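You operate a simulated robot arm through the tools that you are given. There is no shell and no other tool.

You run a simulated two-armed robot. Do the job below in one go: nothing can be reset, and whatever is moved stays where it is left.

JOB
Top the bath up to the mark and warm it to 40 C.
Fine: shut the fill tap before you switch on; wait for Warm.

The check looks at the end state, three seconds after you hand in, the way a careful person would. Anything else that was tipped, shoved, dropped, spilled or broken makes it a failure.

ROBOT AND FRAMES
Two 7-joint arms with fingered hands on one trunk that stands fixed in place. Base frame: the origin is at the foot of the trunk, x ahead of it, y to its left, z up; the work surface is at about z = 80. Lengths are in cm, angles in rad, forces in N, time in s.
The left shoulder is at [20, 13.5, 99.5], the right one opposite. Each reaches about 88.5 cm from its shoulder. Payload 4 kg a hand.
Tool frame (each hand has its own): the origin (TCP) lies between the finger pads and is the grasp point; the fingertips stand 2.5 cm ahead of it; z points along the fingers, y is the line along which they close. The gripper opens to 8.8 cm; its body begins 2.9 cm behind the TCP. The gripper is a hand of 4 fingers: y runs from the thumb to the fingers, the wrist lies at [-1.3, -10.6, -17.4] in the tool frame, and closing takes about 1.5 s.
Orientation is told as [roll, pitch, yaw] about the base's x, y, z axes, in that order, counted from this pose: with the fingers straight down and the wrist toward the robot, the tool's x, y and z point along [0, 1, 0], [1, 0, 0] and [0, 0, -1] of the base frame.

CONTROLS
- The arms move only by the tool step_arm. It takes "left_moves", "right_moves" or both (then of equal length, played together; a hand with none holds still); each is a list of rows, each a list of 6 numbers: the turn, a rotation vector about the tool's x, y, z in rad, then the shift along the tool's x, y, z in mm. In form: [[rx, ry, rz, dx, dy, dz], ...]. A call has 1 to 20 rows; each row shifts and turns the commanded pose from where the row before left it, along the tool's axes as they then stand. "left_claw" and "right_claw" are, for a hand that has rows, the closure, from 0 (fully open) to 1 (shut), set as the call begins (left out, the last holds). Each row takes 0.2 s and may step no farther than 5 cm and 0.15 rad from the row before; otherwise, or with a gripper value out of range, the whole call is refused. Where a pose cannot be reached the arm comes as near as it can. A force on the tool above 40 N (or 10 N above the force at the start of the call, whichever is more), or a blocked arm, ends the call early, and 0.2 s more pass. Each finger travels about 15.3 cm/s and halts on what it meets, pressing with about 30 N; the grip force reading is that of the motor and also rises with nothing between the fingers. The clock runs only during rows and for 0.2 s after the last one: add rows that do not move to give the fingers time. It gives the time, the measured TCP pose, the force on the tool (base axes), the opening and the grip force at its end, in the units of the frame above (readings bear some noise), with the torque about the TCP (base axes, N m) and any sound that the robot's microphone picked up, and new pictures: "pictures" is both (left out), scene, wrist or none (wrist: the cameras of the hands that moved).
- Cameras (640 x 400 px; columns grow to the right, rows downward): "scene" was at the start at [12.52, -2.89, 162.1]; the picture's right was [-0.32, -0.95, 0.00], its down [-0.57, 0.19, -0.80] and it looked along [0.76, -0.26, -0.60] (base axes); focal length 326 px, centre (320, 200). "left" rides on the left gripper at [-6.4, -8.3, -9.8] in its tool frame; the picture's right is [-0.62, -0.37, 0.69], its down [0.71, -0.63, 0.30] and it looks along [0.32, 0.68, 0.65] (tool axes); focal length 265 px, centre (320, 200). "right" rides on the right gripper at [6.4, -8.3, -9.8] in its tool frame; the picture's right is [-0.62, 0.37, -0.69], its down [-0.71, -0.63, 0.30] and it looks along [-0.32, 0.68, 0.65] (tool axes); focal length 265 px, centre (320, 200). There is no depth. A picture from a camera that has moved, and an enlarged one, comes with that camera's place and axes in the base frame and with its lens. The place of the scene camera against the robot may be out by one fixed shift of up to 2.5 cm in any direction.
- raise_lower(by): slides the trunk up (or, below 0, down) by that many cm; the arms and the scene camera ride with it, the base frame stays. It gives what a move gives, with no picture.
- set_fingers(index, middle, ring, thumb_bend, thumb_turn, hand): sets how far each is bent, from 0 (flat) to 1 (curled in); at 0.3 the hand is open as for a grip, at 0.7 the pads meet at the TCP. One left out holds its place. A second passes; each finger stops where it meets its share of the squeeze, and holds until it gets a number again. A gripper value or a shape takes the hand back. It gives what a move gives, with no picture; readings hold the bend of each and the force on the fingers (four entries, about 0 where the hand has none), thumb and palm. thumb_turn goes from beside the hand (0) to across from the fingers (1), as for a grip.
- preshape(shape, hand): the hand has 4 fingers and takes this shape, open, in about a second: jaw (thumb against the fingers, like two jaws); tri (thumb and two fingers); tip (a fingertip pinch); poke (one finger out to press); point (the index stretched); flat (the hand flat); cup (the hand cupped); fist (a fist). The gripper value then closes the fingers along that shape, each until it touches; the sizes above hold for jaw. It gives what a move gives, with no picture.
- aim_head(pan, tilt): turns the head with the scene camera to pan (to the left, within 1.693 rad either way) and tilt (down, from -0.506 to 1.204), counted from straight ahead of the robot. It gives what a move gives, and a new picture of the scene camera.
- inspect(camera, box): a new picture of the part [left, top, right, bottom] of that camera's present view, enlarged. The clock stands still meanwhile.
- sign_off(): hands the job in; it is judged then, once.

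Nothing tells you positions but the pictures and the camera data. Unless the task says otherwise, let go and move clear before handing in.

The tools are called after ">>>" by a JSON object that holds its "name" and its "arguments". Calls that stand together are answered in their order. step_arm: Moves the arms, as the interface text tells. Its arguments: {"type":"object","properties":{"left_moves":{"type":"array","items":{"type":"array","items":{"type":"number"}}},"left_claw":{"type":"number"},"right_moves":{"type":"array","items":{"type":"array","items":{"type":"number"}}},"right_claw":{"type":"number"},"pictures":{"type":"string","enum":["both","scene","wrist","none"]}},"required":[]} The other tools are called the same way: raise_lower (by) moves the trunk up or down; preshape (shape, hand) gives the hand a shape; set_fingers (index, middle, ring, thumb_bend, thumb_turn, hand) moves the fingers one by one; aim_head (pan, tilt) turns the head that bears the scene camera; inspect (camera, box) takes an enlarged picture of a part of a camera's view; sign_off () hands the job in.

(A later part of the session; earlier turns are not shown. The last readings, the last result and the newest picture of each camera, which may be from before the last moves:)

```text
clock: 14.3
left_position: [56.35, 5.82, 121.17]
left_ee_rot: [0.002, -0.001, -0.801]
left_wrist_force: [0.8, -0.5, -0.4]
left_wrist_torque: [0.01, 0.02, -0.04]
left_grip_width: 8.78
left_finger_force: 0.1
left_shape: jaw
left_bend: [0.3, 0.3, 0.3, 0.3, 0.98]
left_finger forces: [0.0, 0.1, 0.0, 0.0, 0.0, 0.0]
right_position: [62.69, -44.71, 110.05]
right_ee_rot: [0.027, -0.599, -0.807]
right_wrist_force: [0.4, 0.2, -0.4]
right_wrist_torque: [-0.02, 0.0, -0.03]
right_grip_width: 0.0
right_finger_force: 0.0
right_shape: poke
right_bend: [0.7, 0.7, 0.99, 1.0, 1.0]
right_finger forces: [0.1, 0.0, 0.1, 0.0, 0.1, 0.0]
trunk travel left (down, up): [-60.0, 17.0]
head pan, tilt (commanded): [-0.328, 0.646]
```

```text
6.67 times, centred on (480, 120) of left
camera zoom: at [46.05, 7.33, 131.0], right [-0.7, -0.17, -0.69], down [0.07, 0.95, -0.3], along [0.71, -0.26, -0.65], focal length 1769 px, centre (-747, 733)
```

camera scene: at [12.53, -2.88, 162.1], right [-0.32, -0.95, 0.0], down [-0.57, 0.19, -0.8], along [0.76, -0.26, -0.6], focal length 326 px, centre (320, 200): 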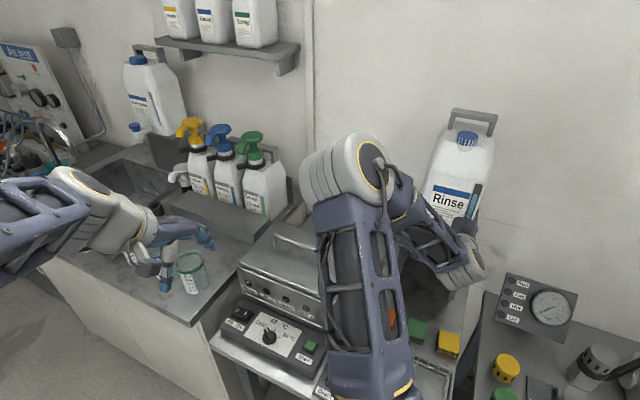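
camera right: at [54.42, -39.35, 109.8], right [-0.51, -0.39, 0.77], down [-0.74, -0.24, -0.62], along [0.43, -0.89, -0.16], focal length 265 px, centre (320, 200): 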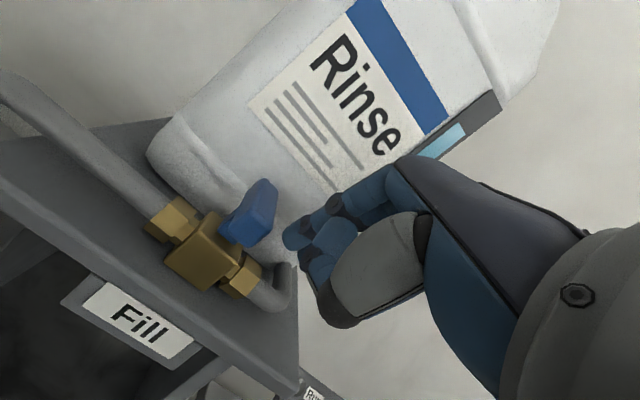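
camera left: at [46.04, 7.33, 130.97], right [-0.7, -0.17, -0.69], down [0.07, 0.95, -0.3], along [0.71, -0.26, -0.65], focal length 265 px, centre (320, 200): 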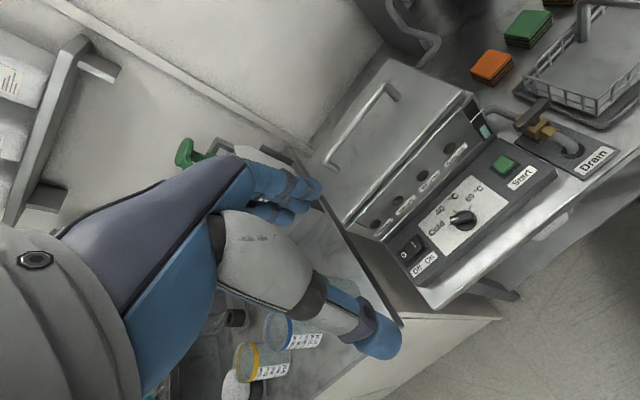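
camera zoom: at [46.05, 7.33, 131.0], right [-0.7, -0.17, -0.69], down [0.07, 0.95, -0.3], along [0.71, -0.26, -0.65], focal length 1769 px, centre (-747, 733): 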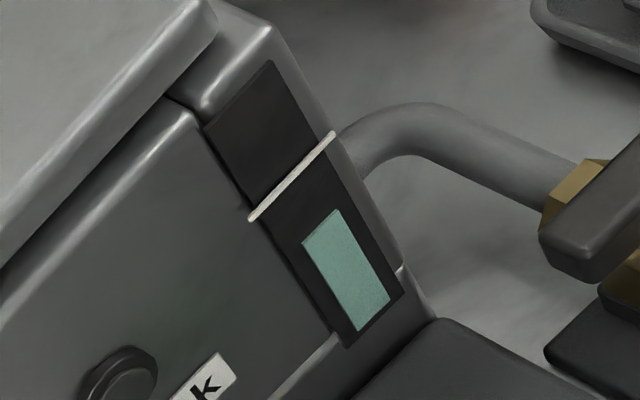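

Level is rising ~17 px/s with ~58 px left (about 3.4 s). Lowering the fingers in front-left of the lever, ready to close.

>>> {"name": "step_arm", "arguments": {"right_moves": [[0, 0, 0, 0, -19.9, 29.4]], "pictures": "none"}}

>>> {"name": "inspect", "arguments": {"camera": "right", "box": [140, 150, 400, 380]}}

>>> {"name": "inspect", "arguments": {"camera": "left", "box": [450, 90, 510, 150]}}

```text
clock: 14.7
left_position: [56.33, 5.84, 121.12]
left_ee_rot: [0.0, -0.001, -0.802]
left_wrist_force: [-0.7, 0.0, -0.1]
left_wrist_torque: [0.02, 0.01, 0.06]
left_grip_width: 8.77
left_finger_force: 0.1
left_shape: jaw
left_bend: [0.3, 0.3, 0.3, 0.3, 0.98]
left_finger forces: [0.1, 0.0, 0.0, 0.0, 0.0, 0.0]
right_position: [62.73, -44.73, 106.74]
right_ee_rot: [0.027, -0.598, -0.807]
right_wrist_force: [-0.2, 0.2, 0.3]
right_wrist_torque: [-0.03, 0.0, 0.02]
right_grip_width: 0.01
right_finger_force: 0.1
right_shape: poke
right_bend: [0.7, 0.7, 0.99, 1.0, 1.0]
right_finger forces: [0.0, 0.0, 0.1, 0.0, 0.0, 0.0]
trunk travel left (down, up): [-60.0, 17.0]
head pan, tilt (commanded): [-0.328, 0.646]
```

```text
1.74 times, centred on (270, 265) of right
camera zoom: at [58.47, -31.32, 110.12], right [-0.51, -0.39, 0.77], down [-0.74, -0.24, -0.62], along [0.43, -0.89, -0.16], focal length 462 px, centre (407, 87)
```

zoom: 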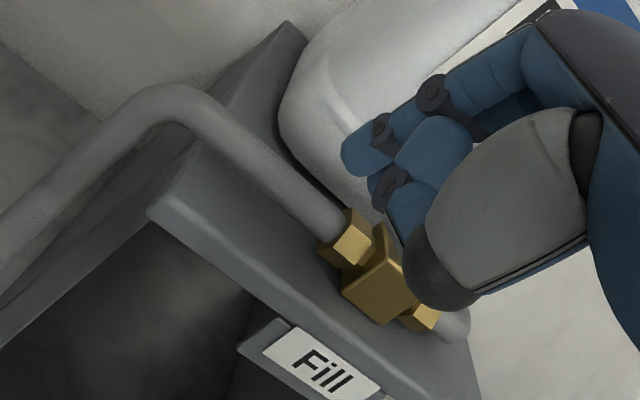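

```text
6.67 times, centred on (480, 120) of left
camera zoom: at [46.04, 7.34, 131.01], right [-0.7, -0.17, -0.69], down [0.07, 0.95, -0.3], along [0.71, -0.26, -0.65], focal length 1769 px, centre (-747, 733)
```

zoom: 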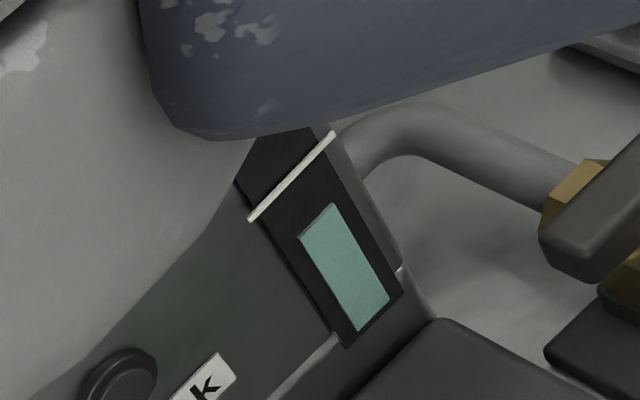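

Level still needs ~50 px (≈3 s). Holding still for 1.4 s, then checking again.

>>> {"name": "step_arm", "arguments": {"right_moves": [[0, 0, 0, 0, 0, 0], [0, 0, 0, 0, 0, 0], [0, 0, 0, 0, 0, 0], [0, 0, 0, 0, 0, 0], [0, 0, 0, 0, 0, 0], [0, 0, 0, 0, 0, 0], [0, 0, 0, 0, 0, 0]], "pictures": "none"}}

>>> {"name": "inspect", "arguments": {"camera": "left", "box": [450, 90, 510, 150]}}

>>> {"name": "inspect", "arguments": {"camera": "scene", "box": [200, 100, 520, 400]}}

```text
clock: 16.3
left_position: [56.38, 5.86, 121.26]
left_ee_rot: [0.0, 0.0, -0.802]
left_wrist_force: [0.0, -0.1, 0.2]
left_wrist_torque: [-0.01, 0.01, 0.01]
left_grip_width: 8.76
left_finger_force: 0.0
left_shape: jaw
left_bend: [0.3, 0.3, 0.3, 0.3, 0.98]
left_finger forces: [0.0, 0.0, 0.0, 0.1, 0.0, 0.1]
right_position: [62.77, -44.63, 106.58]
right_ee_rot: [0.025, -0.598, -0.806]
right_wrist_force: [0.3, 0.6, 0.2]
right_wrist_torque: [0.01, 0.0, 0.02]
right_grip_width: 0.0
right_finger_force: 0.0
right_shape: poke
right_bend: [0.7, 0.7, 0.99, 1.0, 1.0]
right_finger forces: [0.1, 0.1, 0.0, 0.0, 0.1, 0.0]
trunk travel left (down, up): [-60.0, 17.0]
head pan, tilt (commanded): [-0.328, 0.646]
```

```text
6.67 times, centred on (480, 120) of left
camera zoom: at [46.05, 7.34, 130.99], right [-0.7, -0.17, -0.69], down [0.07, 0.95, -0.3], along [0.71, -0.26, -0.65], focal length 1769 px, centre (-747, 733)
```

zoom: 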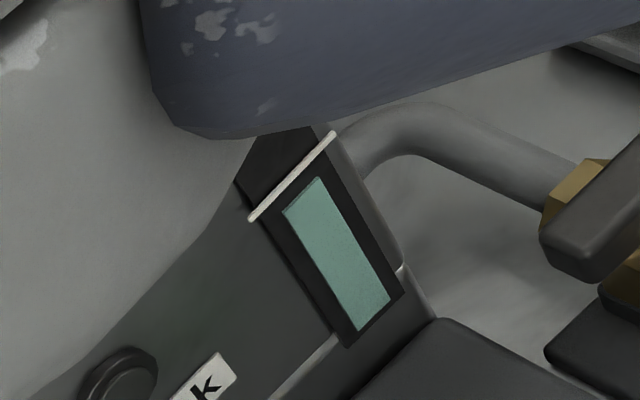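

```text
1.33 times, centred on (360, 250) of scene
camera zoom: at [12.53, -2.89, 162.1], right [-0.32, -0.95, 0.0], down [-0.57, 0.19, -0.8], along [0.76, -0.26, -0.6], focal length 435 px, centre (267, 133)
```

zoom: 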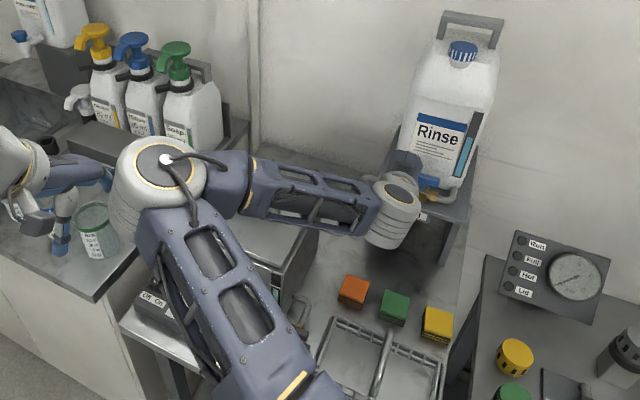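

About 20 px remain at ~19 px/s, so it's time to start closing. I push the lever from the front-left and check mid-way.

>>> {"name": "step_arm", "arguments": {"right_moves": [[0, 0, 0, -5.9, 7.0, 4.8], [0, 0, 0, -2.5, 4.6, 3.1]], "pictures": "none"}}

>>> {"name": "inspect", "arguments": {"camera": "left", "box": [450, 90, 510, 150]}}

>>> {"name": "inspect", "arguments": {"camera": "scene", "box": [390, 180, 490, 270]}}

>>> {"name": "inspect", "arguments": {"camera": "right", "box": [140, 150, 400, 380]}}

```text
clock: 16.9
left_position: [56.43, 5.8, 121.24]
left_ee_rot: [0.001, 0.002, -0.802]
left_wrist_force: [-0.5, 1.5, 0.3]
left_wrist_torque: [-0.01, -0.01, 0.0]
left_grip_width: 8.77
left_finger_force: 0.0
left_shape: jaw
left_bend: [0.3, 0.3, 0.3, 0.3, 0.98]
left_finger forces: [0.0, 0.0, 0.1, 0.0, 0.1, 0.0]
right_position: [63.26, -46.37, 106.63]
right_ee_rot: [0.026, -0.6, -0.804]
right_wrist_force: [-0.1, 0.2, 0.6]
right_wrist_torque: [-0.01, 0.02, 0.02]
right_grip_width: 0.0
right_finger_force: 0.1
right_shape: poke
right_bend: [0.7, 0.7, 0.99, 1.0, 1.0]
right_finger forces: [0.1, 0.1, 0.1, 0.0, 0.0, 0.0]
trunk travel left (down, up): [-60.0, 17.0]
head pan, tilt (commanded): [-0.328, 0.646]
```

```text
6.67 times, centred on (480, 120) of left
camera zoom: at [46.05, 7.34, 131.0], right [-0.7, -0.17, -0.69], down [0.07, 0.95, -0.3], along [0.71, -0.26, -0.65], focal length 1769 px, centre (-747, 733)
```

zoom: 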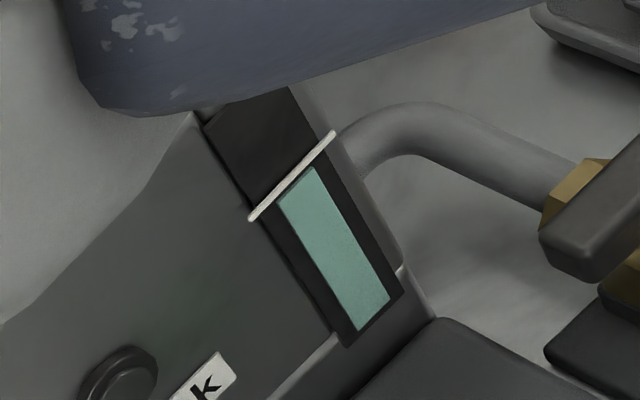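

```text
4.44 times, centred on (440, 225) of scene
camera zoom: at [12.52, -2.88, 162.1], right [-0.32, -0.95, 0.0], down [-0.57, 0.19, -0.8], along [0.76, -0.26, -0.6], focal length 1450 px, centre (-213, 89)
```

zoom: 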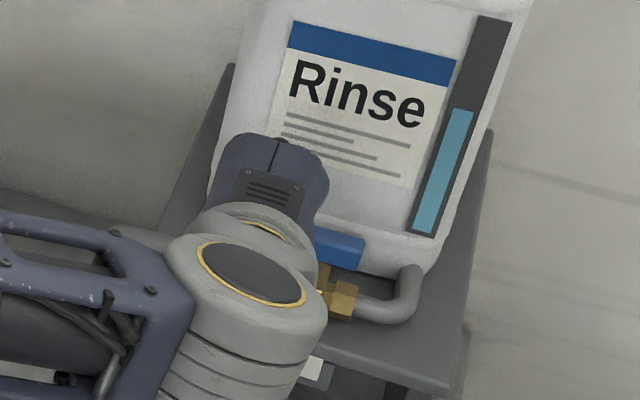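

```text
1.74 times, centred on (270, 265) of right
camera zoom: at [58.89, -32.92, 110.08], right [-0.51, -0.39, 0.77], down [-0.74, -0.25, -0.62], along [0.43, -0.89, -0.16], focal length 462 px, centre (407, 87)
```

zoom: 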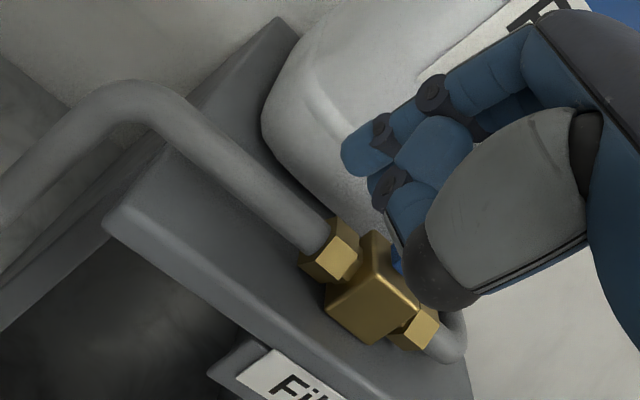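

The finger is riding slightly too high and hasn't touched the lever yet; the level is nearly at the mark. I'll drop lower and drive the lever shut right now.

>>> {"name": "step_arm", "arguments": {"right_moves": [[0, 0, 0, 0, -16.1, 2.4], [0, 0, 0, -9, 20.7, 14], [0, 0, 0, -6, 1.7, 1.1]], "pictures": "none"}}

>>> {"name": "inspect", "arguments": {"camera": "left", "box": [450, 90, 510, 150]}}

>>> {"name": "inspect", "arguments": {"camera": "scene", "box": [390, 180, 490, 270]}}

>>> {"name": "inspect", "arguments": {"camera": "right", "box": [140, 150, 400, 380]}}

```text
clock: 17.7
left_position: [56.31, 5.94, 121.15]
left_ee_rot: [0.0, -0.001, -0.802]
left_wrist_force: [0.4, 1.1, 0.3]
left_wrist_torque: [0.0, -0.04, -0.02]
left_grip_width: 8.78
left_finger_force: 0.0
left_shape: jaw
left_bend: [0.3, 0.3, 0.3, 0.3, 0.98]
left_finger forces: [0.0, 0.0, 0.0, 0.1, 0.0, 0.1]
right_position: [63.11, -48.45, 105.43]
right_ee_rot: [0.026, -0.599, -0.806]
right_wrist_force: [0.6, 0.5, 0.2]
right_wrist_torque: [0.0, -0.04, 0.03]
right_grip_width: 0.0
right_finger_force: 0.1
right_shape: poke
right_bend: [0.7, 0.7, 0.99, 1.0, 1.0]
right_finger forces: [0.0, 1.1, 0.0, 0.1, 0.0, 0.0]
trunk travel left (down, up): [-60.0, 17.0]
head pan, tilt (commanded): [-0.328, 0.646]
```

```text
6.67 times, centred on (480, 120) of left
camera zoom: at [46.06, 7.36, 130.99], right [-0.7, -0.17, -0.69], down [0.07, 0.95, -0.3], along [0.71, -0.26, -0.65], focal length 1769 px, centre (-747, 733)
```

zoom: 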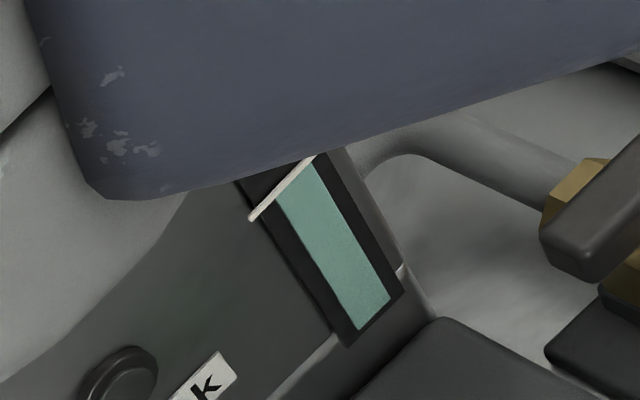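

```text
4.44 times, centred on (440, 225) of scene
camera zoom: at [12.53, -2.87, 162.1], right [-0.32, -0.95, 0.0], down [-0.57, 0.19, -0.8], along [0.76, -0.26, -0.6], focal length 1450 px, centre (-213, 89)
```

zoom: 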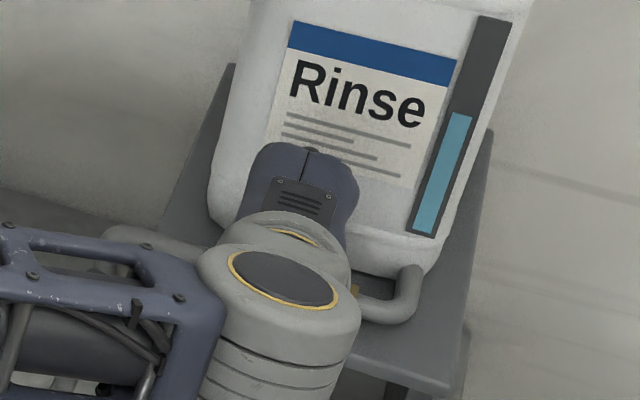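

```text
1.74 times, centred on (270, 265) of right
camera zoom: at [58.85, -35.02, 108.94], right [-0.51, -0.39, 0.77], down [-0.74, -0.24, -0.62], along [0.43, -0.89, -0.16], focal length 462 px, centre (407, 87)
```

zoom: 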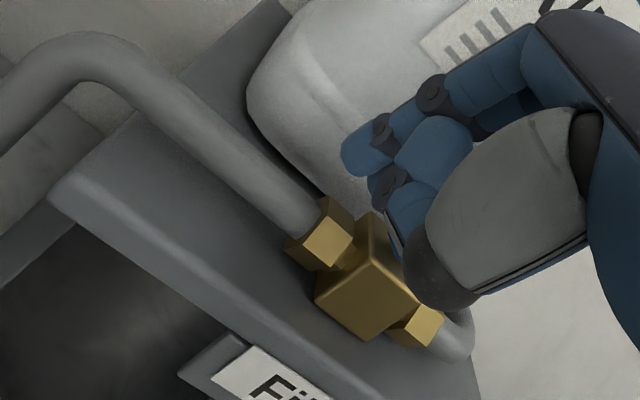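

The level is right at the mark and the finger touches the lever. Pushing a little farther right to reach the closed stop.

>>> {"name": "step_arm", "arguments": {"right_moves": [[0, 0, 0, -4, 0, 0], [0, 0, 0, -3, 0, 0]], "pictures": "none"}}

>>> {"name": "inspect", "arguments": {"camera": "left", "box": [450, 90, 510, 150]}}

>>> {"name": "inspect", "arguments": {"camera": "right", "box": [140, 150, 400, 380]}}

```text
clock: 18.3
left_position: [56.38, 5.82, 121.13]
left_ee_rot: [0.001, -0.002, -0.801]
left_wrist_force: [-0.6, -1.5, 0.0]
left_wrist_torque: [0.0, -0.01, 0.01]
left_grip_width: 8.77
left_finger_force: 0.0
left_shape: jaw
left_bend: [0.3, 0.3, 0.3, 0.3, 0.98]
left_finger forces: [0.0, 0.1, 0.0, 0.0, 0.0, 0.0]
right_position: [62.85, -48.82, 105.44]
right_ee_rot: [0.027, -0.598, -0.805]
right_wrist_force: [4.1, 3.8, 0.0]
right_wrist_torque: [0.04, -0.02, 0.11]
right_grip_width: 0.0
right_finger_force: 0.1
right_shape: poke
right_bend: [0.7, 0.7, 0.99, 1.0, 1.0]
right_finger forces: [0.0, 6.3, 0.0, 0.1, 0.0, 0.0]
trunk travel left (down, up): [-60.0, 17.0]
head pan, tilt (commanded): [-0.328, 0.646]
```

```text
6.67 times, centred on (480, 120) of left
camera zoom: at [46.07, 7.35, 130.99], right [-0.7, -0.17, -0.69], down [0.07, 0.95, -0.3], along [0.71, -0.26, -0.65], focal length 1769 px, centre (-747, 733)
```

zoom: 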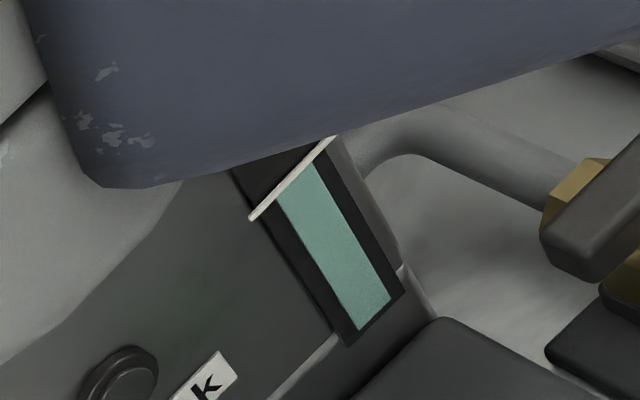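

```text
1.74 times, centred on (270, 265) of right
camera zoom: at [58.4, -35.44, 108.95], right [-0.51, -0.39, 0.77], down [-0.74, -0.25, -0.62], along [0.43, -0.89, -0.16], focal length 462 px, centre (407, 87)
```

zoom: 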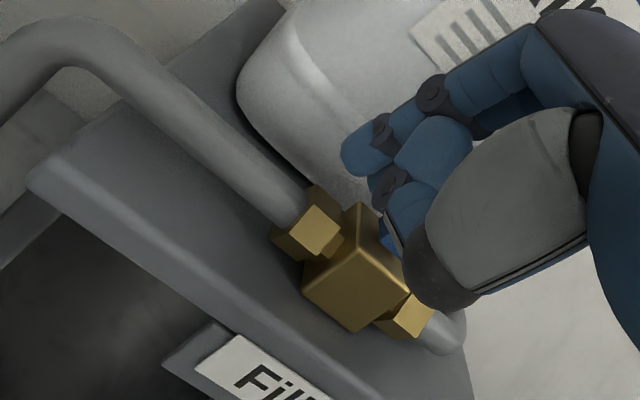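

Contact force is now about 6 N, suggesting the stop. I'll hold for a moment and see whether the level still rises.

>>> {"name": "step_arm", "arguments": {"right_moves": [[0, 0, 0, -2, 0, 0], [0, 0, 0, 0, 0, 0]], "pictures": "none"}}

>>> {"name": "inspect", "arguments": {"camera": "left", "box": [465, 105, 495, 135]}}

>>> {"name": "inspect", "arguments": {"camera": "scene", "box": [390, 180, 490, 270]}}

```text
clock: 18.9
left_position: [56.4, 5.95, 121.15]
left_ee_rot: [0.001, -0.001, -0.802]
left_wrist_force: [0.6, 0.9, -0.7]
left_wrist_torque: [0.0, -0.03, -0.02]
left_grip_width: 8.76
left_finger_force: 0.1
left_shape: jaw
left_bend: [0.3, 0.3, 0.3, 0.3, 0.98]
left_finger forces: [0.1, 0.0, 0.1, 0.0, 0.0, 0.0]
right_position: [62.75, -48.98, 105.4]
right_ee_rot: [0.027, -0.599, -0.805]
right_wrist_force: [9.2, 11.1, 1.1]
right_wrist_torque: [0.01, -0.02, 0.25]
right_grip_width: 0.01
right_finger_force: 0.0
right_shape: poke
right_bend: [0.7, 0.7, 0.99, 1.0, 1.0]
right_finger forces: [0.0, 15.1, 0.0, 0.0, 0.1, 0.0]
trunk travel left (down, up): [-60.0, 17.0]
head pan, tilt (commanded): [-0.328, 0.646]
```

```text
13.33 times, centred on (480, 120) of left
camera zoom: at [46.09, 7.39, 130.98], right [-0.7, -0.17, -0.69], down [0.07, 0.95, -0.3], along [0.71, -0.26, -0.65], focal length 3539 px, centre (-1813, 1267)
```

zoom: 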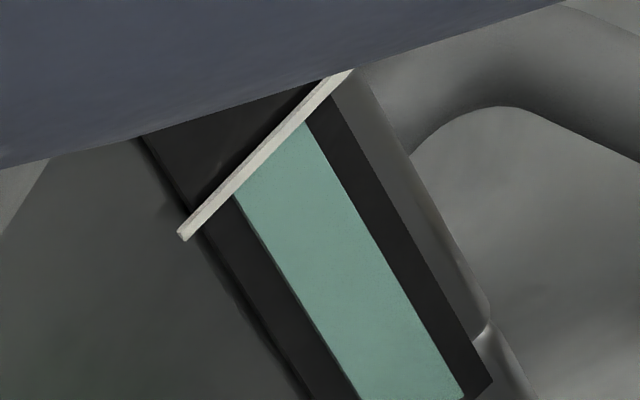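

```text
4.44 times, centred on (440, 225) of scene
camera zoom: at [12.57, -2.84, 162.1], right [-0.32, -0.95, 0.0], down [-0.57, 0.19, -0.8], along [0.76, -0.26, -0.6], focal length 1450 px, centre (-213, 89)
```

zoom: 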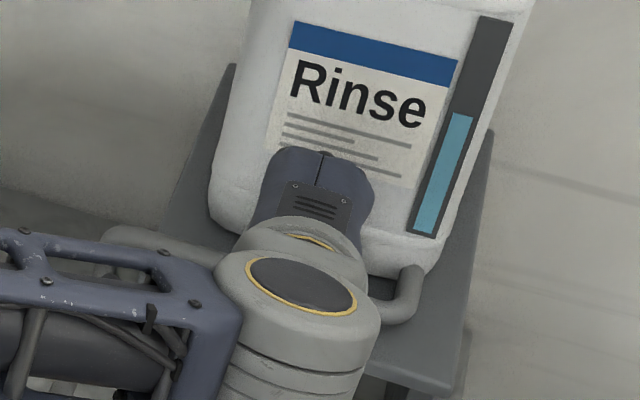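

15 N now, so the lever is hard against its closed stop and the level is at the mark. Backing away, lifting and moving right to look at the lever.

>>> {"name": "step_arm", "arguments": {"right_moves": [[0, 0, 0, 8, 0, 0], [0, 0, 0, 2, 18.7, -27.6], [0, 0, 0, 0, 18.7, -27.6], [0, 0, 0, 0, 18.7, -27.6], [0, 0, 0, -20, -20, -14], [0, 0, 0, -40, -10, -7], [0, 0, 0, -40, 0, 0], [0, 0, 0, -40, 0, 0]], "pictures": "both"}}

>>> {"name": "inspect", "arguments": {"camera": "left", "box": [450, 90, 510, 150]}}

```text
clock: 20.7
left_position: [56.42, 5.89, 121.21]
left_ee_rot: [-0.001, 0.0, -0.8]
left_wrist_force: [0.5, -0.2, -1.5]
left_wrist_torque: [0.0, 0.03, -0.01]
left_grip_width: 8.76
left_finger_force: 0.0
left_shape: jaw
left_bend: [0.3, 0.3, 0.3, 0.3, 0.98]
left_finger forces: [0.0, 0.0, 0.1, 0.0, 0.0, 0.0]
right_position: [50.65, -55.71, 115.18]
right_ee_rot: [0.027, -0.599, -0.804]
right_wrist_force: [0.4, 0.2, -0.4]
right_wrist_torque: [-0.02, 0.0, -0.02]
right_grip_width: 0.02
right_finger_force: 0.1
right_shape: poke
right_bend: [0.7, 0.7, 0.99, 1.0, 1.0]
right_finger forces: [0.0, 0.0, 0.1, 0.0, 0.1, 0.0]
trunk travel left (down, up): [-60.0, 17.0]
head pan, tilt (commanded): [-0.328, 0.646]
camera scene: at [12.55, -2.84, 162.1], right [-0.32, -0.95, 0.0], down [-0.57, 0.19, -0.8], along [0.76, -0.26, -0.6], focal length 326 px, centre (320, 200)
camera right: at [46.23, -42.21, 118.69], right [-0.51, -0.39, 0.77], down [-0.74, -0.25, -0.62], along [0.43, -0.89, -0.16], focal length 265 px, centre (320, 200)
```

scene: 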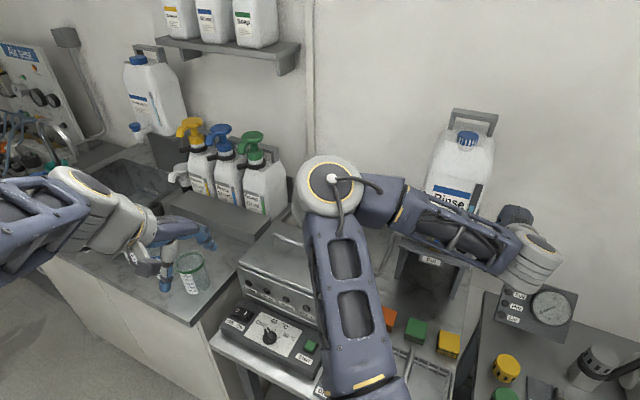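
right: 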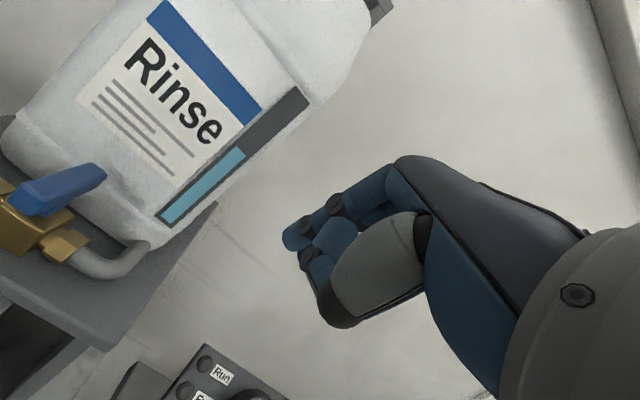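

```text
6.67 times, centred on (480, 120) of left
camera zoom: at [46.07, 7.4, 130.99], right [-0.7, -0.17, -0.69], down [0.07, 0.95, -0.3], along [0.71, -0.26, -0.65], focal length 1769 px, centre (-747, 733)
```

zoom: 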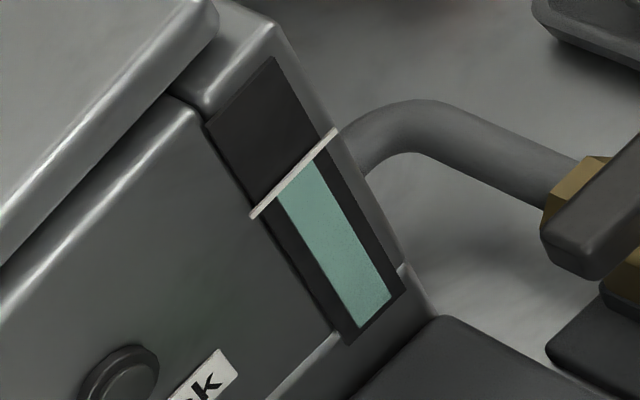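

The level sits right at the white mark. Checking the lever's angle and the liquid edge more closely.

>>> {"name": "inspect", "arguments": {"camera": "right", "box": [0, 130, 160, 290]}}

>>> {"name": "inspect", "arguments": {"camera": "left", "box": [468, 108, 488, 128]}}

```text
2.50 times, centred on (80, 210) of right
camera zoom: at [46.23, -42.21, 118.69], right [-0.51, -0.39, 0.77], down [-0.74, -0.25, -0.62], along [0.43, -0.89, -0.16], focal length 664 px, centre (920, 175)
```

zoom: 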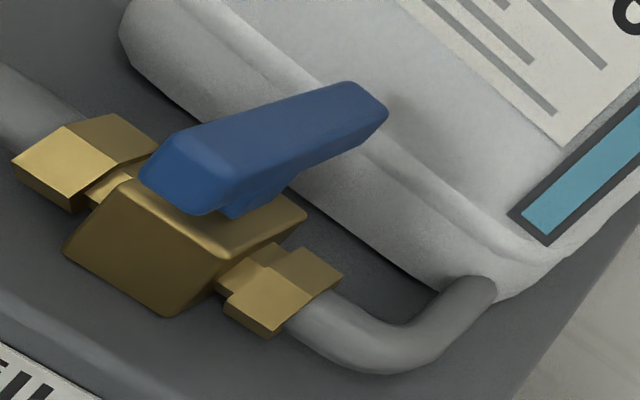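

```text
16.00 times, centred on (478, 118) of left
camera zoom: at [46.07, 7.4, 130.99], right [-0.7, -0.17, -0.69], down [0.07, 0.95, -0.3], along [0.71, -0.26, -0.65], focal length 4246 px, centre (-2208, 1512)
```

zoom: 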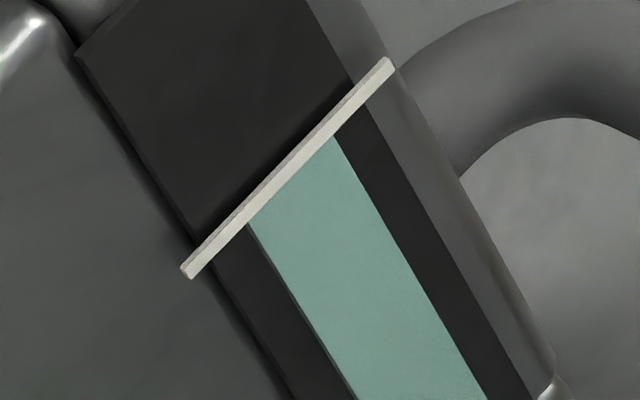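

Tap shut and level on the mark. Now the control panel: I take detailed views of the dial, switch and Start before moving there.

>>> {"name": "inspect", "arguments": {"camera": "left", "box": [415, 175, 505, 245]}}

>>> {"name": "inspect", "arguments": {"camera": "scene", "box": [220, 290, 330, 370]}}

>>> {"name": "inspect", "arguments": {"camera": "left", "box": [385, 220, 455, 290]}}

```text
5.71 times, centred on (460, 210) of left
camera zoom: at [46.07, 7.4, 130.99], right [-0.7, -0.17, -0.69], down [0.07, 0.95, -0.3], along [0.71, -0.26, -0.65], focal length 1517 px, centre (-480, 143)
```

zoom: 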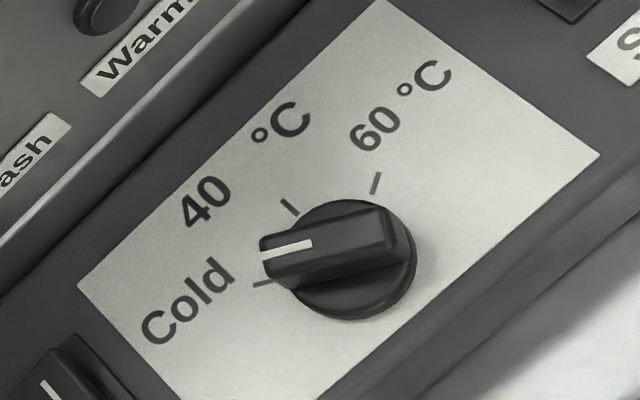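

```text
5.00 times, centred on (275, 330) of scene
camera zoom: at [12.55, -2.84, 162.1], right [-0.32, -0.95, 0.0], down [-0.57, 0.19, -0.8], along [0.76, -0.26, -0.6], focal length 1631 px, centre (545, -450)
```

zoom: 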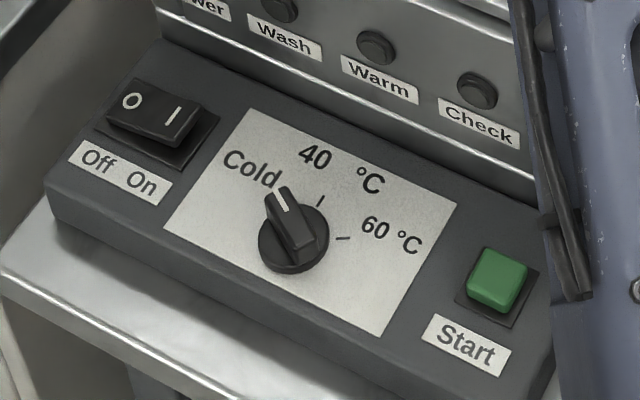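

```text
5.71 times, centred on (420, 255) of left
camera zoom: at [46.07, 7.4, 130.99], right [-0.7, -0.17, -0.69], down [0.07, 0.95, -0.3], along [0.71, -0.26, -0.65], focal length 1517 px, centre (-251, -114)
```

zoom: 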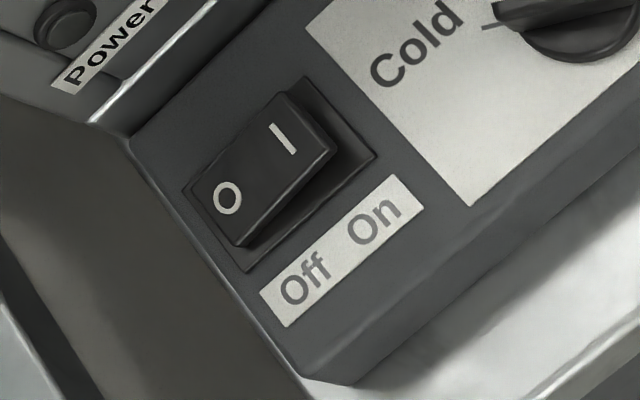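

The panel top is flat at z≈83.8: rocker at [69.4,0.4], knob axis at [60.7,-5.2], Start at [55.1,-14.1]; the 40 tick is straight back from the knob, about 57° clockwise of Cold. I'll lift the right hand, straighten it, and yaw it so its two finger pads form a flat face that can swing the knob bar to the 40 line.

>>> {"name": "step_arm", "arguments": {"right_moves": [[0, 0, 0, 0, -6.1, -44.4], [0, 0, 0, 0, -6.1, -44.4], [0, 0, 0, 0, -6.1, -44.4], [0.15, 0, 0, 0, 0, 0], [0.15, 0, 0, 0, 0, 0], [0.15, 0, 0, 0, 0, 0], [0.148, 0, 0, 0, 0, 0], [0, 0, -0.145, 0, 0, 0], [0, 0, -0.145, 0, 0, 0], [0, 0, -0.145, 0, 0, 0], [0, 0, -0.145, 0, 0, 0], [0, 0, -0.145, 0, 0, 0], [0, 0, -0.145, 0, 0, 0]], "pictures": "both"}}

```text
clock: 23.5
left_position: [56.34, 6.0, 121.11]
left_ee_rot: [0.0, 0.001, -0.803]
left_wrist_force: [0.0, -0.7, -0.4]
left_wrist_torque: [0.03, 0.0, 0.0]
left_grip_width: 8.75
left_finger_force: 0.1
left_shape: jaw
left_bend: [0.3, 0.3, 0.3, 0.3, 0.98]
left_finger forces: [0.0, 0.0, 0.1, 0.0, 0.0, 0.0]
right_position: [44.07, -49.5, 125.32]
right_ee_rot: [0.013, -0.017, 0.082]
right_wrist_force: [-1.0, 0.6, -0.1]
right_wrist_torque: [0.0, 0.02, 0.01]
right_grip_width: 0.02
right_finger_force: 0.1
right_shape: poke
right_bend: [0.7, 0.7, 0.99, 1.0, 1.0]
right_finger forces: [0.0, 0.0, 0.1, 0.0, 0.1, 0.0]
trunk travel left (down, up): [-60.0, 17.0]
head pan, tilt (commanded): [-0.328, 0.646]
camera scene: at [12.52, -2.87, 162.1], right [-0.32, -0.95, 0.0], down [-0.57, 0.19, -0.8], along [0.76, -0.26, -0.6], focal length 326 px, centre (320, 200)
camera right: at [34.92, -43.75, 134.91], right [0.41, -0.6, 0.69], down [-0.56, -0.76, -0.32], along [0.72, -0.26, -0.65], focal length 265 px, centre (320, 200)
```

scene: 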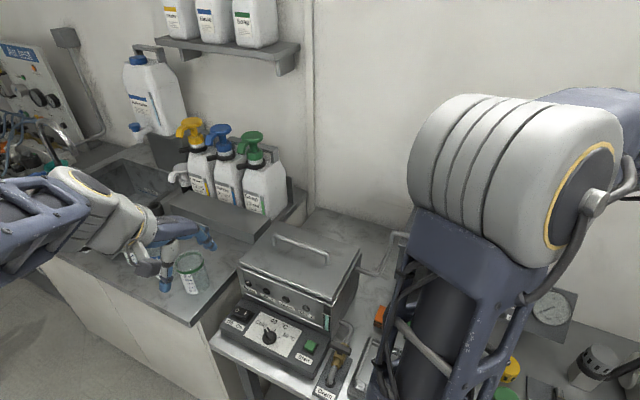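
right: 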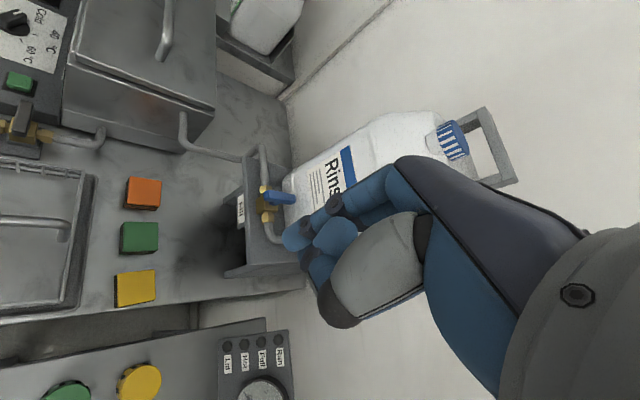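

Continuing the yaw to +0.785 and moving at a safe height toward a spot above the panel's right part.

>>> {"name": "step_arm", "arguments": {"right_moves": [[0, 0, -0.141, 0, 0, 0], [0, 0, -0.141, 0, 0, 0], [0, 0, -0.141, 0, 0, 0], [0, 0, -0.141, 0, 0, 0], [0, 0, -0.139, 0, 0, 0], [0, 0, 0, 17.7, 36.5, 14.4], [0, 0, 0, 17.7, 36.5, 14.4], [0, 0, 0, 17.7, 36.5, 14.4], [0, 0, 0, 17.7, 36.5, 14.4], [0, 0, 0, 17.7, 36.5, 14.4], [0, 0, 0, 17.7, 36.5, 14.4], [0, 0, 0, 17.7, 36.5, 14.4], [0, 0, 0, 17.7, 36.5, 14.4], [0, 0, 0, 17.7, 36.5, 14.4]], "pictures": "both"}}

>>> {"name": "inspect", "arguments": {"camera": "left", "box": [0, 0, 640, 400]}}

```text
clock: 26.5
left_position: [56.28, 5.86, 121.23]
left_ee_rot: [-0.001, 0.0, -0.8]
left_wrist_force: [-0.5, 0.5, 0.5]
left_wrist_torque: [0.01, 0.02, -0.02]
left_grip_width: 8.77
left_finger_force: 0.0
left_shape: jaw
left_bend: [0.3, 0.3, 0.3, 0.3, 0.98]
left_finger forces: [0.1, 0.1, 0.0, 0.1, 0.0, 0.0]
right_position: [56.44, -14.78, 112.88]
right_ee_rot: [-0.001, -0.021, 0.781]
right_wrist_force: [0.2, -0.1, 0.4]
right_wrist_torque: [-0.01, 0.01, 0.0]
right_grip_width: 0.0
right_finger_force: 0.1
right_shape: poke
right_bend: [0.7, 0.7, 0.99, 1.0, 1.0]
right_finger forces: [0.1, 0.0, 0.1, 0.0, 0.0, 0.1]
trunk travel left (down, up): [-60.0, 17.0]
head pan, tilt (commanded): [-0.328, 0.646]
camera scene: at [12.5, -2.92, 162.1], right [-0.32, -0.95, 0.0], down [-0.57, 0.19, -0.8], along [0.76, -0.26, -0.6], focal length 326 px, centre (320, 200)
camera right: at [45.71, -16.17, 122.5], right [0.69, -0.19, 0.7], down [0.06, -0.95, -0.32], along [0.72, 0.26, -0.64], focal length 265 px, centre (320, 200)
```

scene: 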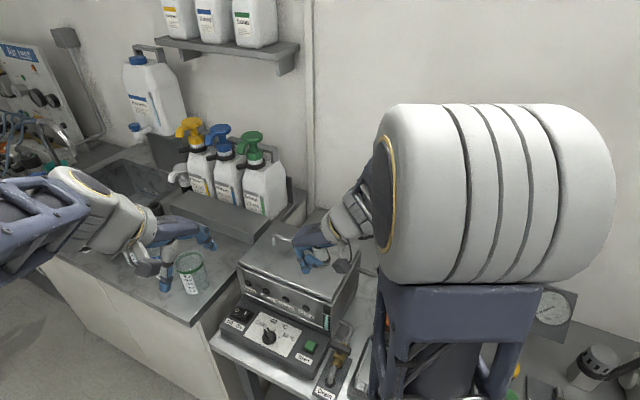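
right: 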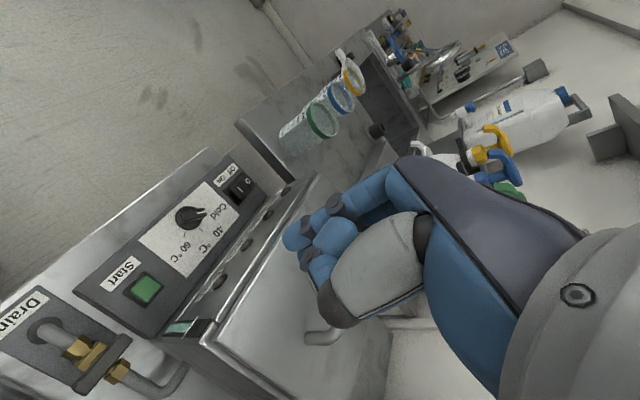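

```text
1.00 times, centred on (320, 200) of left (not enlarged: the box is as wide or as high as the picture)
camera zoom: at [46.04, 7.31, 131.0], right [-0.7, -0.17, -0.69], down [0.07, 0.95, -0.3], along [0.71, -0.26, -0.65], focal length 265 px, centre (320, 200)
```

zoom: 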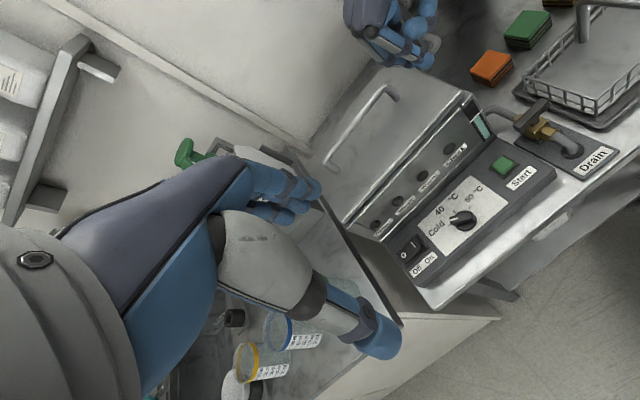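

The right hand is over the bath with a good second view of the panel. The left hand is a bit close to where the right hand must pass, so I raise the left one 12 cm first.

>>> {"name": "step_arm", "arguments": {"left_moves": [[0, 0, 0, 0, 0, -40], [0, 0, 0, 0, 0, -40], [0, 0, 0, 0, 0, -40]], "pictures": "wrist"}}

>>> {"name": "inspect", "arguments": {"camera": "right", "box": [140, 150, 270, 260]}}

```text
clock: 27.3
left_position: [56.24, 5.88, 133.35]
left_ee_rot: [0.0, 0.0, -0.8]
left_wrist_force: [0.8, -0.1, -0.2]
left_wrist_torque: [-0.02, -0.02, -0.01]
left_grip_width: 8.75
left_finger_force: 0.0
left_shape: jaw
left_bend: [0.3, 0.3, 0.3, 0.3, 0.98]
left_finger forces: [0.0, 0.0, 0.2, 0.0, 0.0, 0.1]
right_position: [56.48, -14.81, 112.89]
right_ee_rot: [0.0, -0.02, 0.782]
right_wrist_force: [0.2, 0.2, 0.1]
right_wrist_torque: [0.0, 0.01, -0.01]
right_grip_width: 0.01
right_finger_force: 0.0
right_shape: poke
right_bend: [0.7, 0.7, 0.99, 1.0, 1.0]
right_finger forces: [0.0, 0.0, 0.1, 0.0, 0.0, 0.0]
trunk travel left (down, up): [-60.0, 17.0]
head pan, tilt (commanded): [-0.328, 0.646]
camera left: at [45.99, 7.35, 143.09], right [-0.7, -0.17, -0.69], down [0.07, 0.95, -0.3], along [0.71, -0.26, -0.65], focal length 265 px, centre (320, 200)
```

left: 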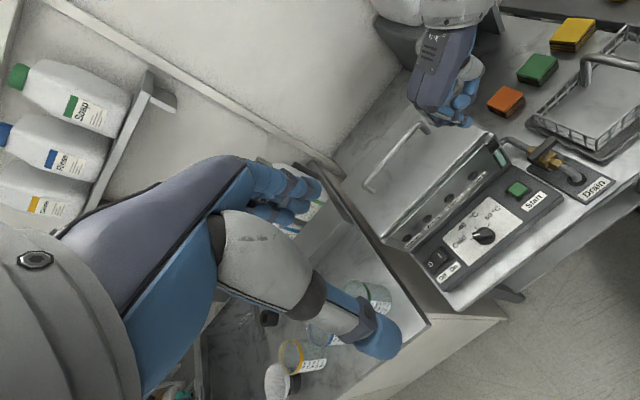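

```text
3.64 times, centred on (205, 205) of right
camera zoom: at [45.72, -16.17, 122.51], right [0.69, -0.19, 0.7], down [0.06, -0.95, -0.32], along [0.72, 0.26, -0.64], focal length 965 px, centre (738, 182)
```

zoom: 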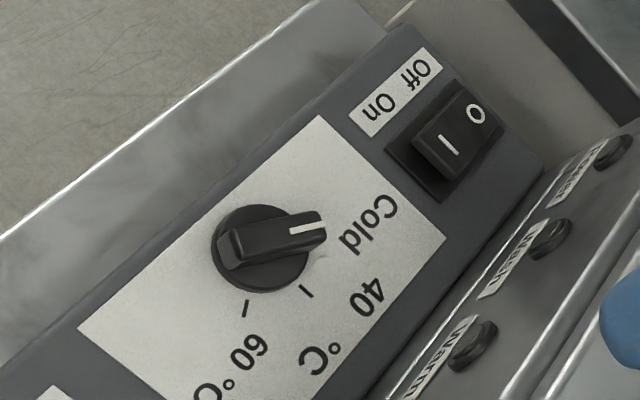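

The bar's top is at about z = 86.7 with the knob axis near [60.4,-5.2]. I move the right hand over the left side of the knob and come down to z≈96 to check alignment.

>>> {"name": "step_arm", "arguments": {"right_moves": [[0, 0, 0, 13.6, 42.5, 0], [0, 0, 0, 13.6, 42.5, 0], [0, 0, 0, 13.6, 42.5, 0], [0, 0, 0, 0, 0, 42], [0, 0, 0, 0, 0, 42], [0, 0, 0, 0, 0, 42], [0, 0, 0, 0, 0, 42], [0, 0, 0, 0, 0, 0]], "pictures": "both"}}

>>> {"name": "inspect", "arguments": {"camera": "left", "box": [380, 120, 620, 320]}}

```text
clock: 29.1
left_position: [56.23, 5.92, 133.17]
left_ee_rot: [0.001, 0.0, -0.802]
left_wrist_force: [0.6, -0.5, -0.3]
left_wrist_torque: [-0.04, 0.02, 0.0]
left_grip_width: 8.75
left_finger_force: 0.0
left_shape: jaw
left_bend: [0.3, 0.3, 0.3, 0.3, 0.98]
left_finger forces: [0.1, 0.1, 0.0, 0.1, 0.1, 0.0]
right_position: [62.83, -2.68, 96.27]
right_ee_rot: [0.0, -0.022, 0.781]
right_wrist_force: [-0.8, 0.1, -0.7]
right_wrist_torque: [-0.01, 0.0, 0.0]
right_grip_width: 0.02
right_finger_force: 0.0
right_shape: poke
right_bend: [0.7, 0.7, 0.99, 1.0, 1.0]
right_finger forces: [0.1, 0.0, 0.0, 0.0, 0.0, 0.1]
trunk travel left (down, up): [-60.0, 17.0]
head pan, tilt (commanded): [-0.328, 0.646]
camera scene: at [12.52, -2.9, 162.1], right [-0.32, -0.95, 0.0], down [-0.57, 0.19, -0.8], along [0.76, -0.26, -0.6], focal length 326 px, centre (320, 200)
camera right: at [52.08, -4.06, 105.98], right [0.69, -0.19, 0.7], down [0.06, -0.95, -0.32], along [0.72, 0.26, -0.64], focal length 265 px, centre (320, 200)
```

scene: 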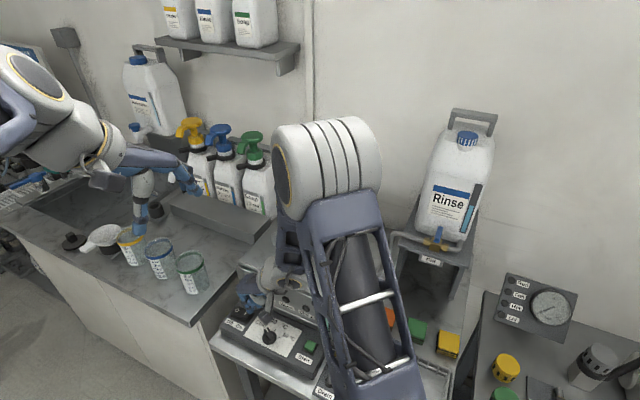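
right: 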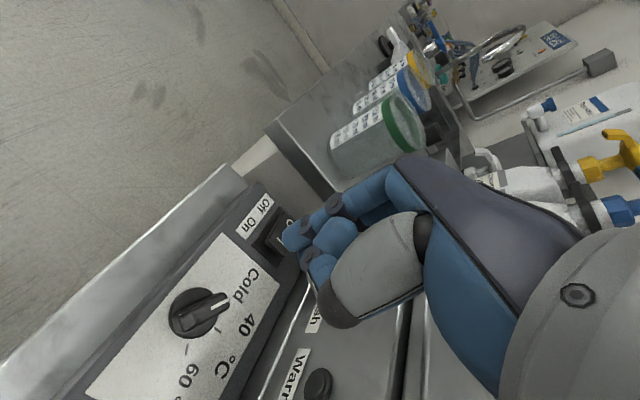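

```text
2.00 times, centred on (500, 220) of left
camera zoom: at [46.0, 7.34, 143.05], right [-0.7, -0.17, -0.69], down [0.07, 0.95, -0.3], along [0.71, -0.26, -0.65], focal length 531 px, centre (-40, 160)
```

zoom: 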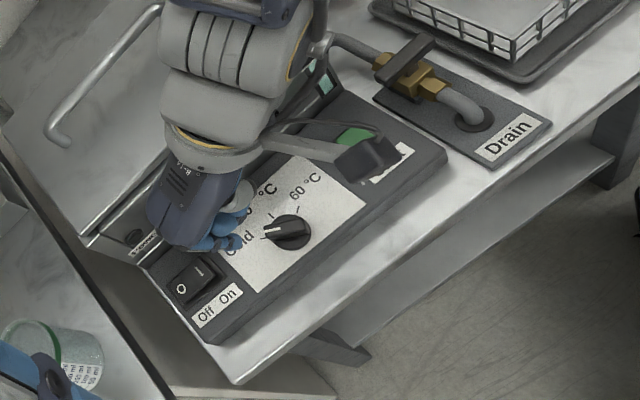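

Alignment looks right: the fingers are just left of the knob. Lowering to bring the finger pads beside the knob bar (fingertips to z≈85.5).

>>> {"name": "step_arm", "arguments": {"right_moves": [[0, 0, 0, 0, 0, 28], [0, 0, 0, 0, 0, 28], [0, 0, 0, 0, 0, 26], [0, 0, 0, 0, 0, 0]], "pictures": "wrist"}}

>>> {"name": "inspect", "arguments": {"camera": "left", "box": [420, 180, 540, 280]}}

>>> {"name": "inspect", "arguments": {"camera": "right", "box": [170, 160, 370, 340]}}

```text
clock: 30.1
left_position: [56.32, 5.94, 133.2]
left_ee_rot: [0.0, 0.001, -0.801]
left_wrist_force: [0.5, -0.1, -0.3]
left_wrist_torque: [-0.02, 0.01, -0.01]
left_grip_width: 8.77
left_finger_force: 0.0
left_shape: jaw
left_bend: [0.3, 0.3, 0.3, 0.3, 0.98]
left_finger forces: [0.0, 0.1, 0.1, 0.1, 0.0, 0.1]
right_position: [62.9, -2.55, 88.25]
right_ee_rot: [-0.003, -0.023, 0.782]
right_wrist_force: [0.2, -0.7, 0.3]
right_wrist_torque: [-0.01, 0.02, -0.03]
right_grip_width: 0.01
right_finger_force: 0.0
right_shape: poke
right_bend: [0.7, 0.7, 0.99, 1.0, 1.0]
right_finger forces: [0.0, 0.0, 0.0, 0.1, 0.0, 0.0]
trunk travel left (down, up): [-60.0, 17.0]
head pan, tilt (commanded): [-0.328, 0.646]
camera right: at [52.21, -3.94, 97.79], right [0.69, -0.19, 0.7], down [0.06, -0.95, -0.32], along [0.72, 0.26, -0.64], focal length 265 px, centre (320, 200)
```

right: 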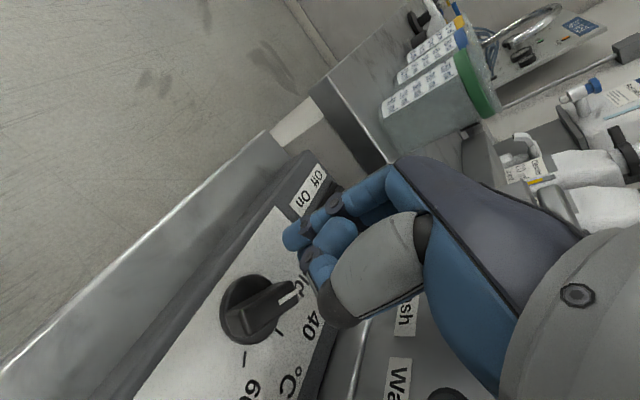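

```text
4.00 times, centred on (480, 230) of left
camera zoom: at [46.0, 7.35, 143.05], right [-0.7, -0.17, -0.69], down [0.07, 0.95, -0.3], along [0.71, -0.26, -0.65], focal length 1062 px, centre (-320, 80)
```

zoom: 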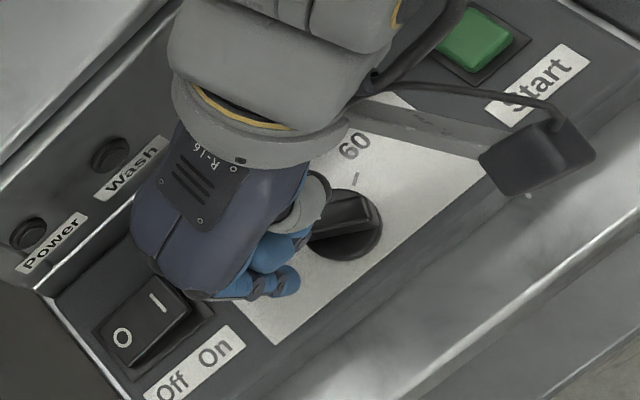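

```text
2.22 times, centred on (270, 250) of right
camera zoom: at [52.21, -3.94, 97.79], right [0.69, -0.19, 0.7], down [0.06, -0.95, -0.32], along [0.72, 0.26, -0.64], focal length 590 px, centre (431, 89)
```

zoom: 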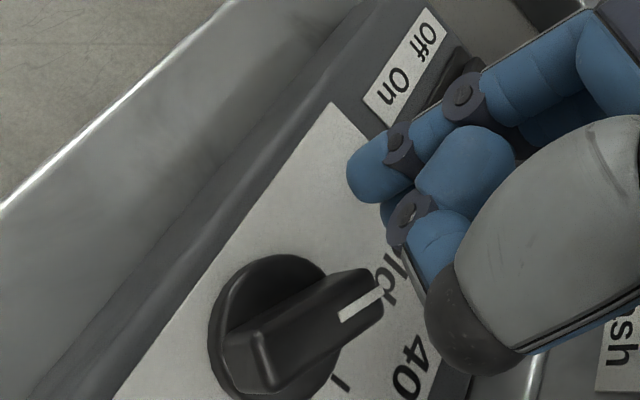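

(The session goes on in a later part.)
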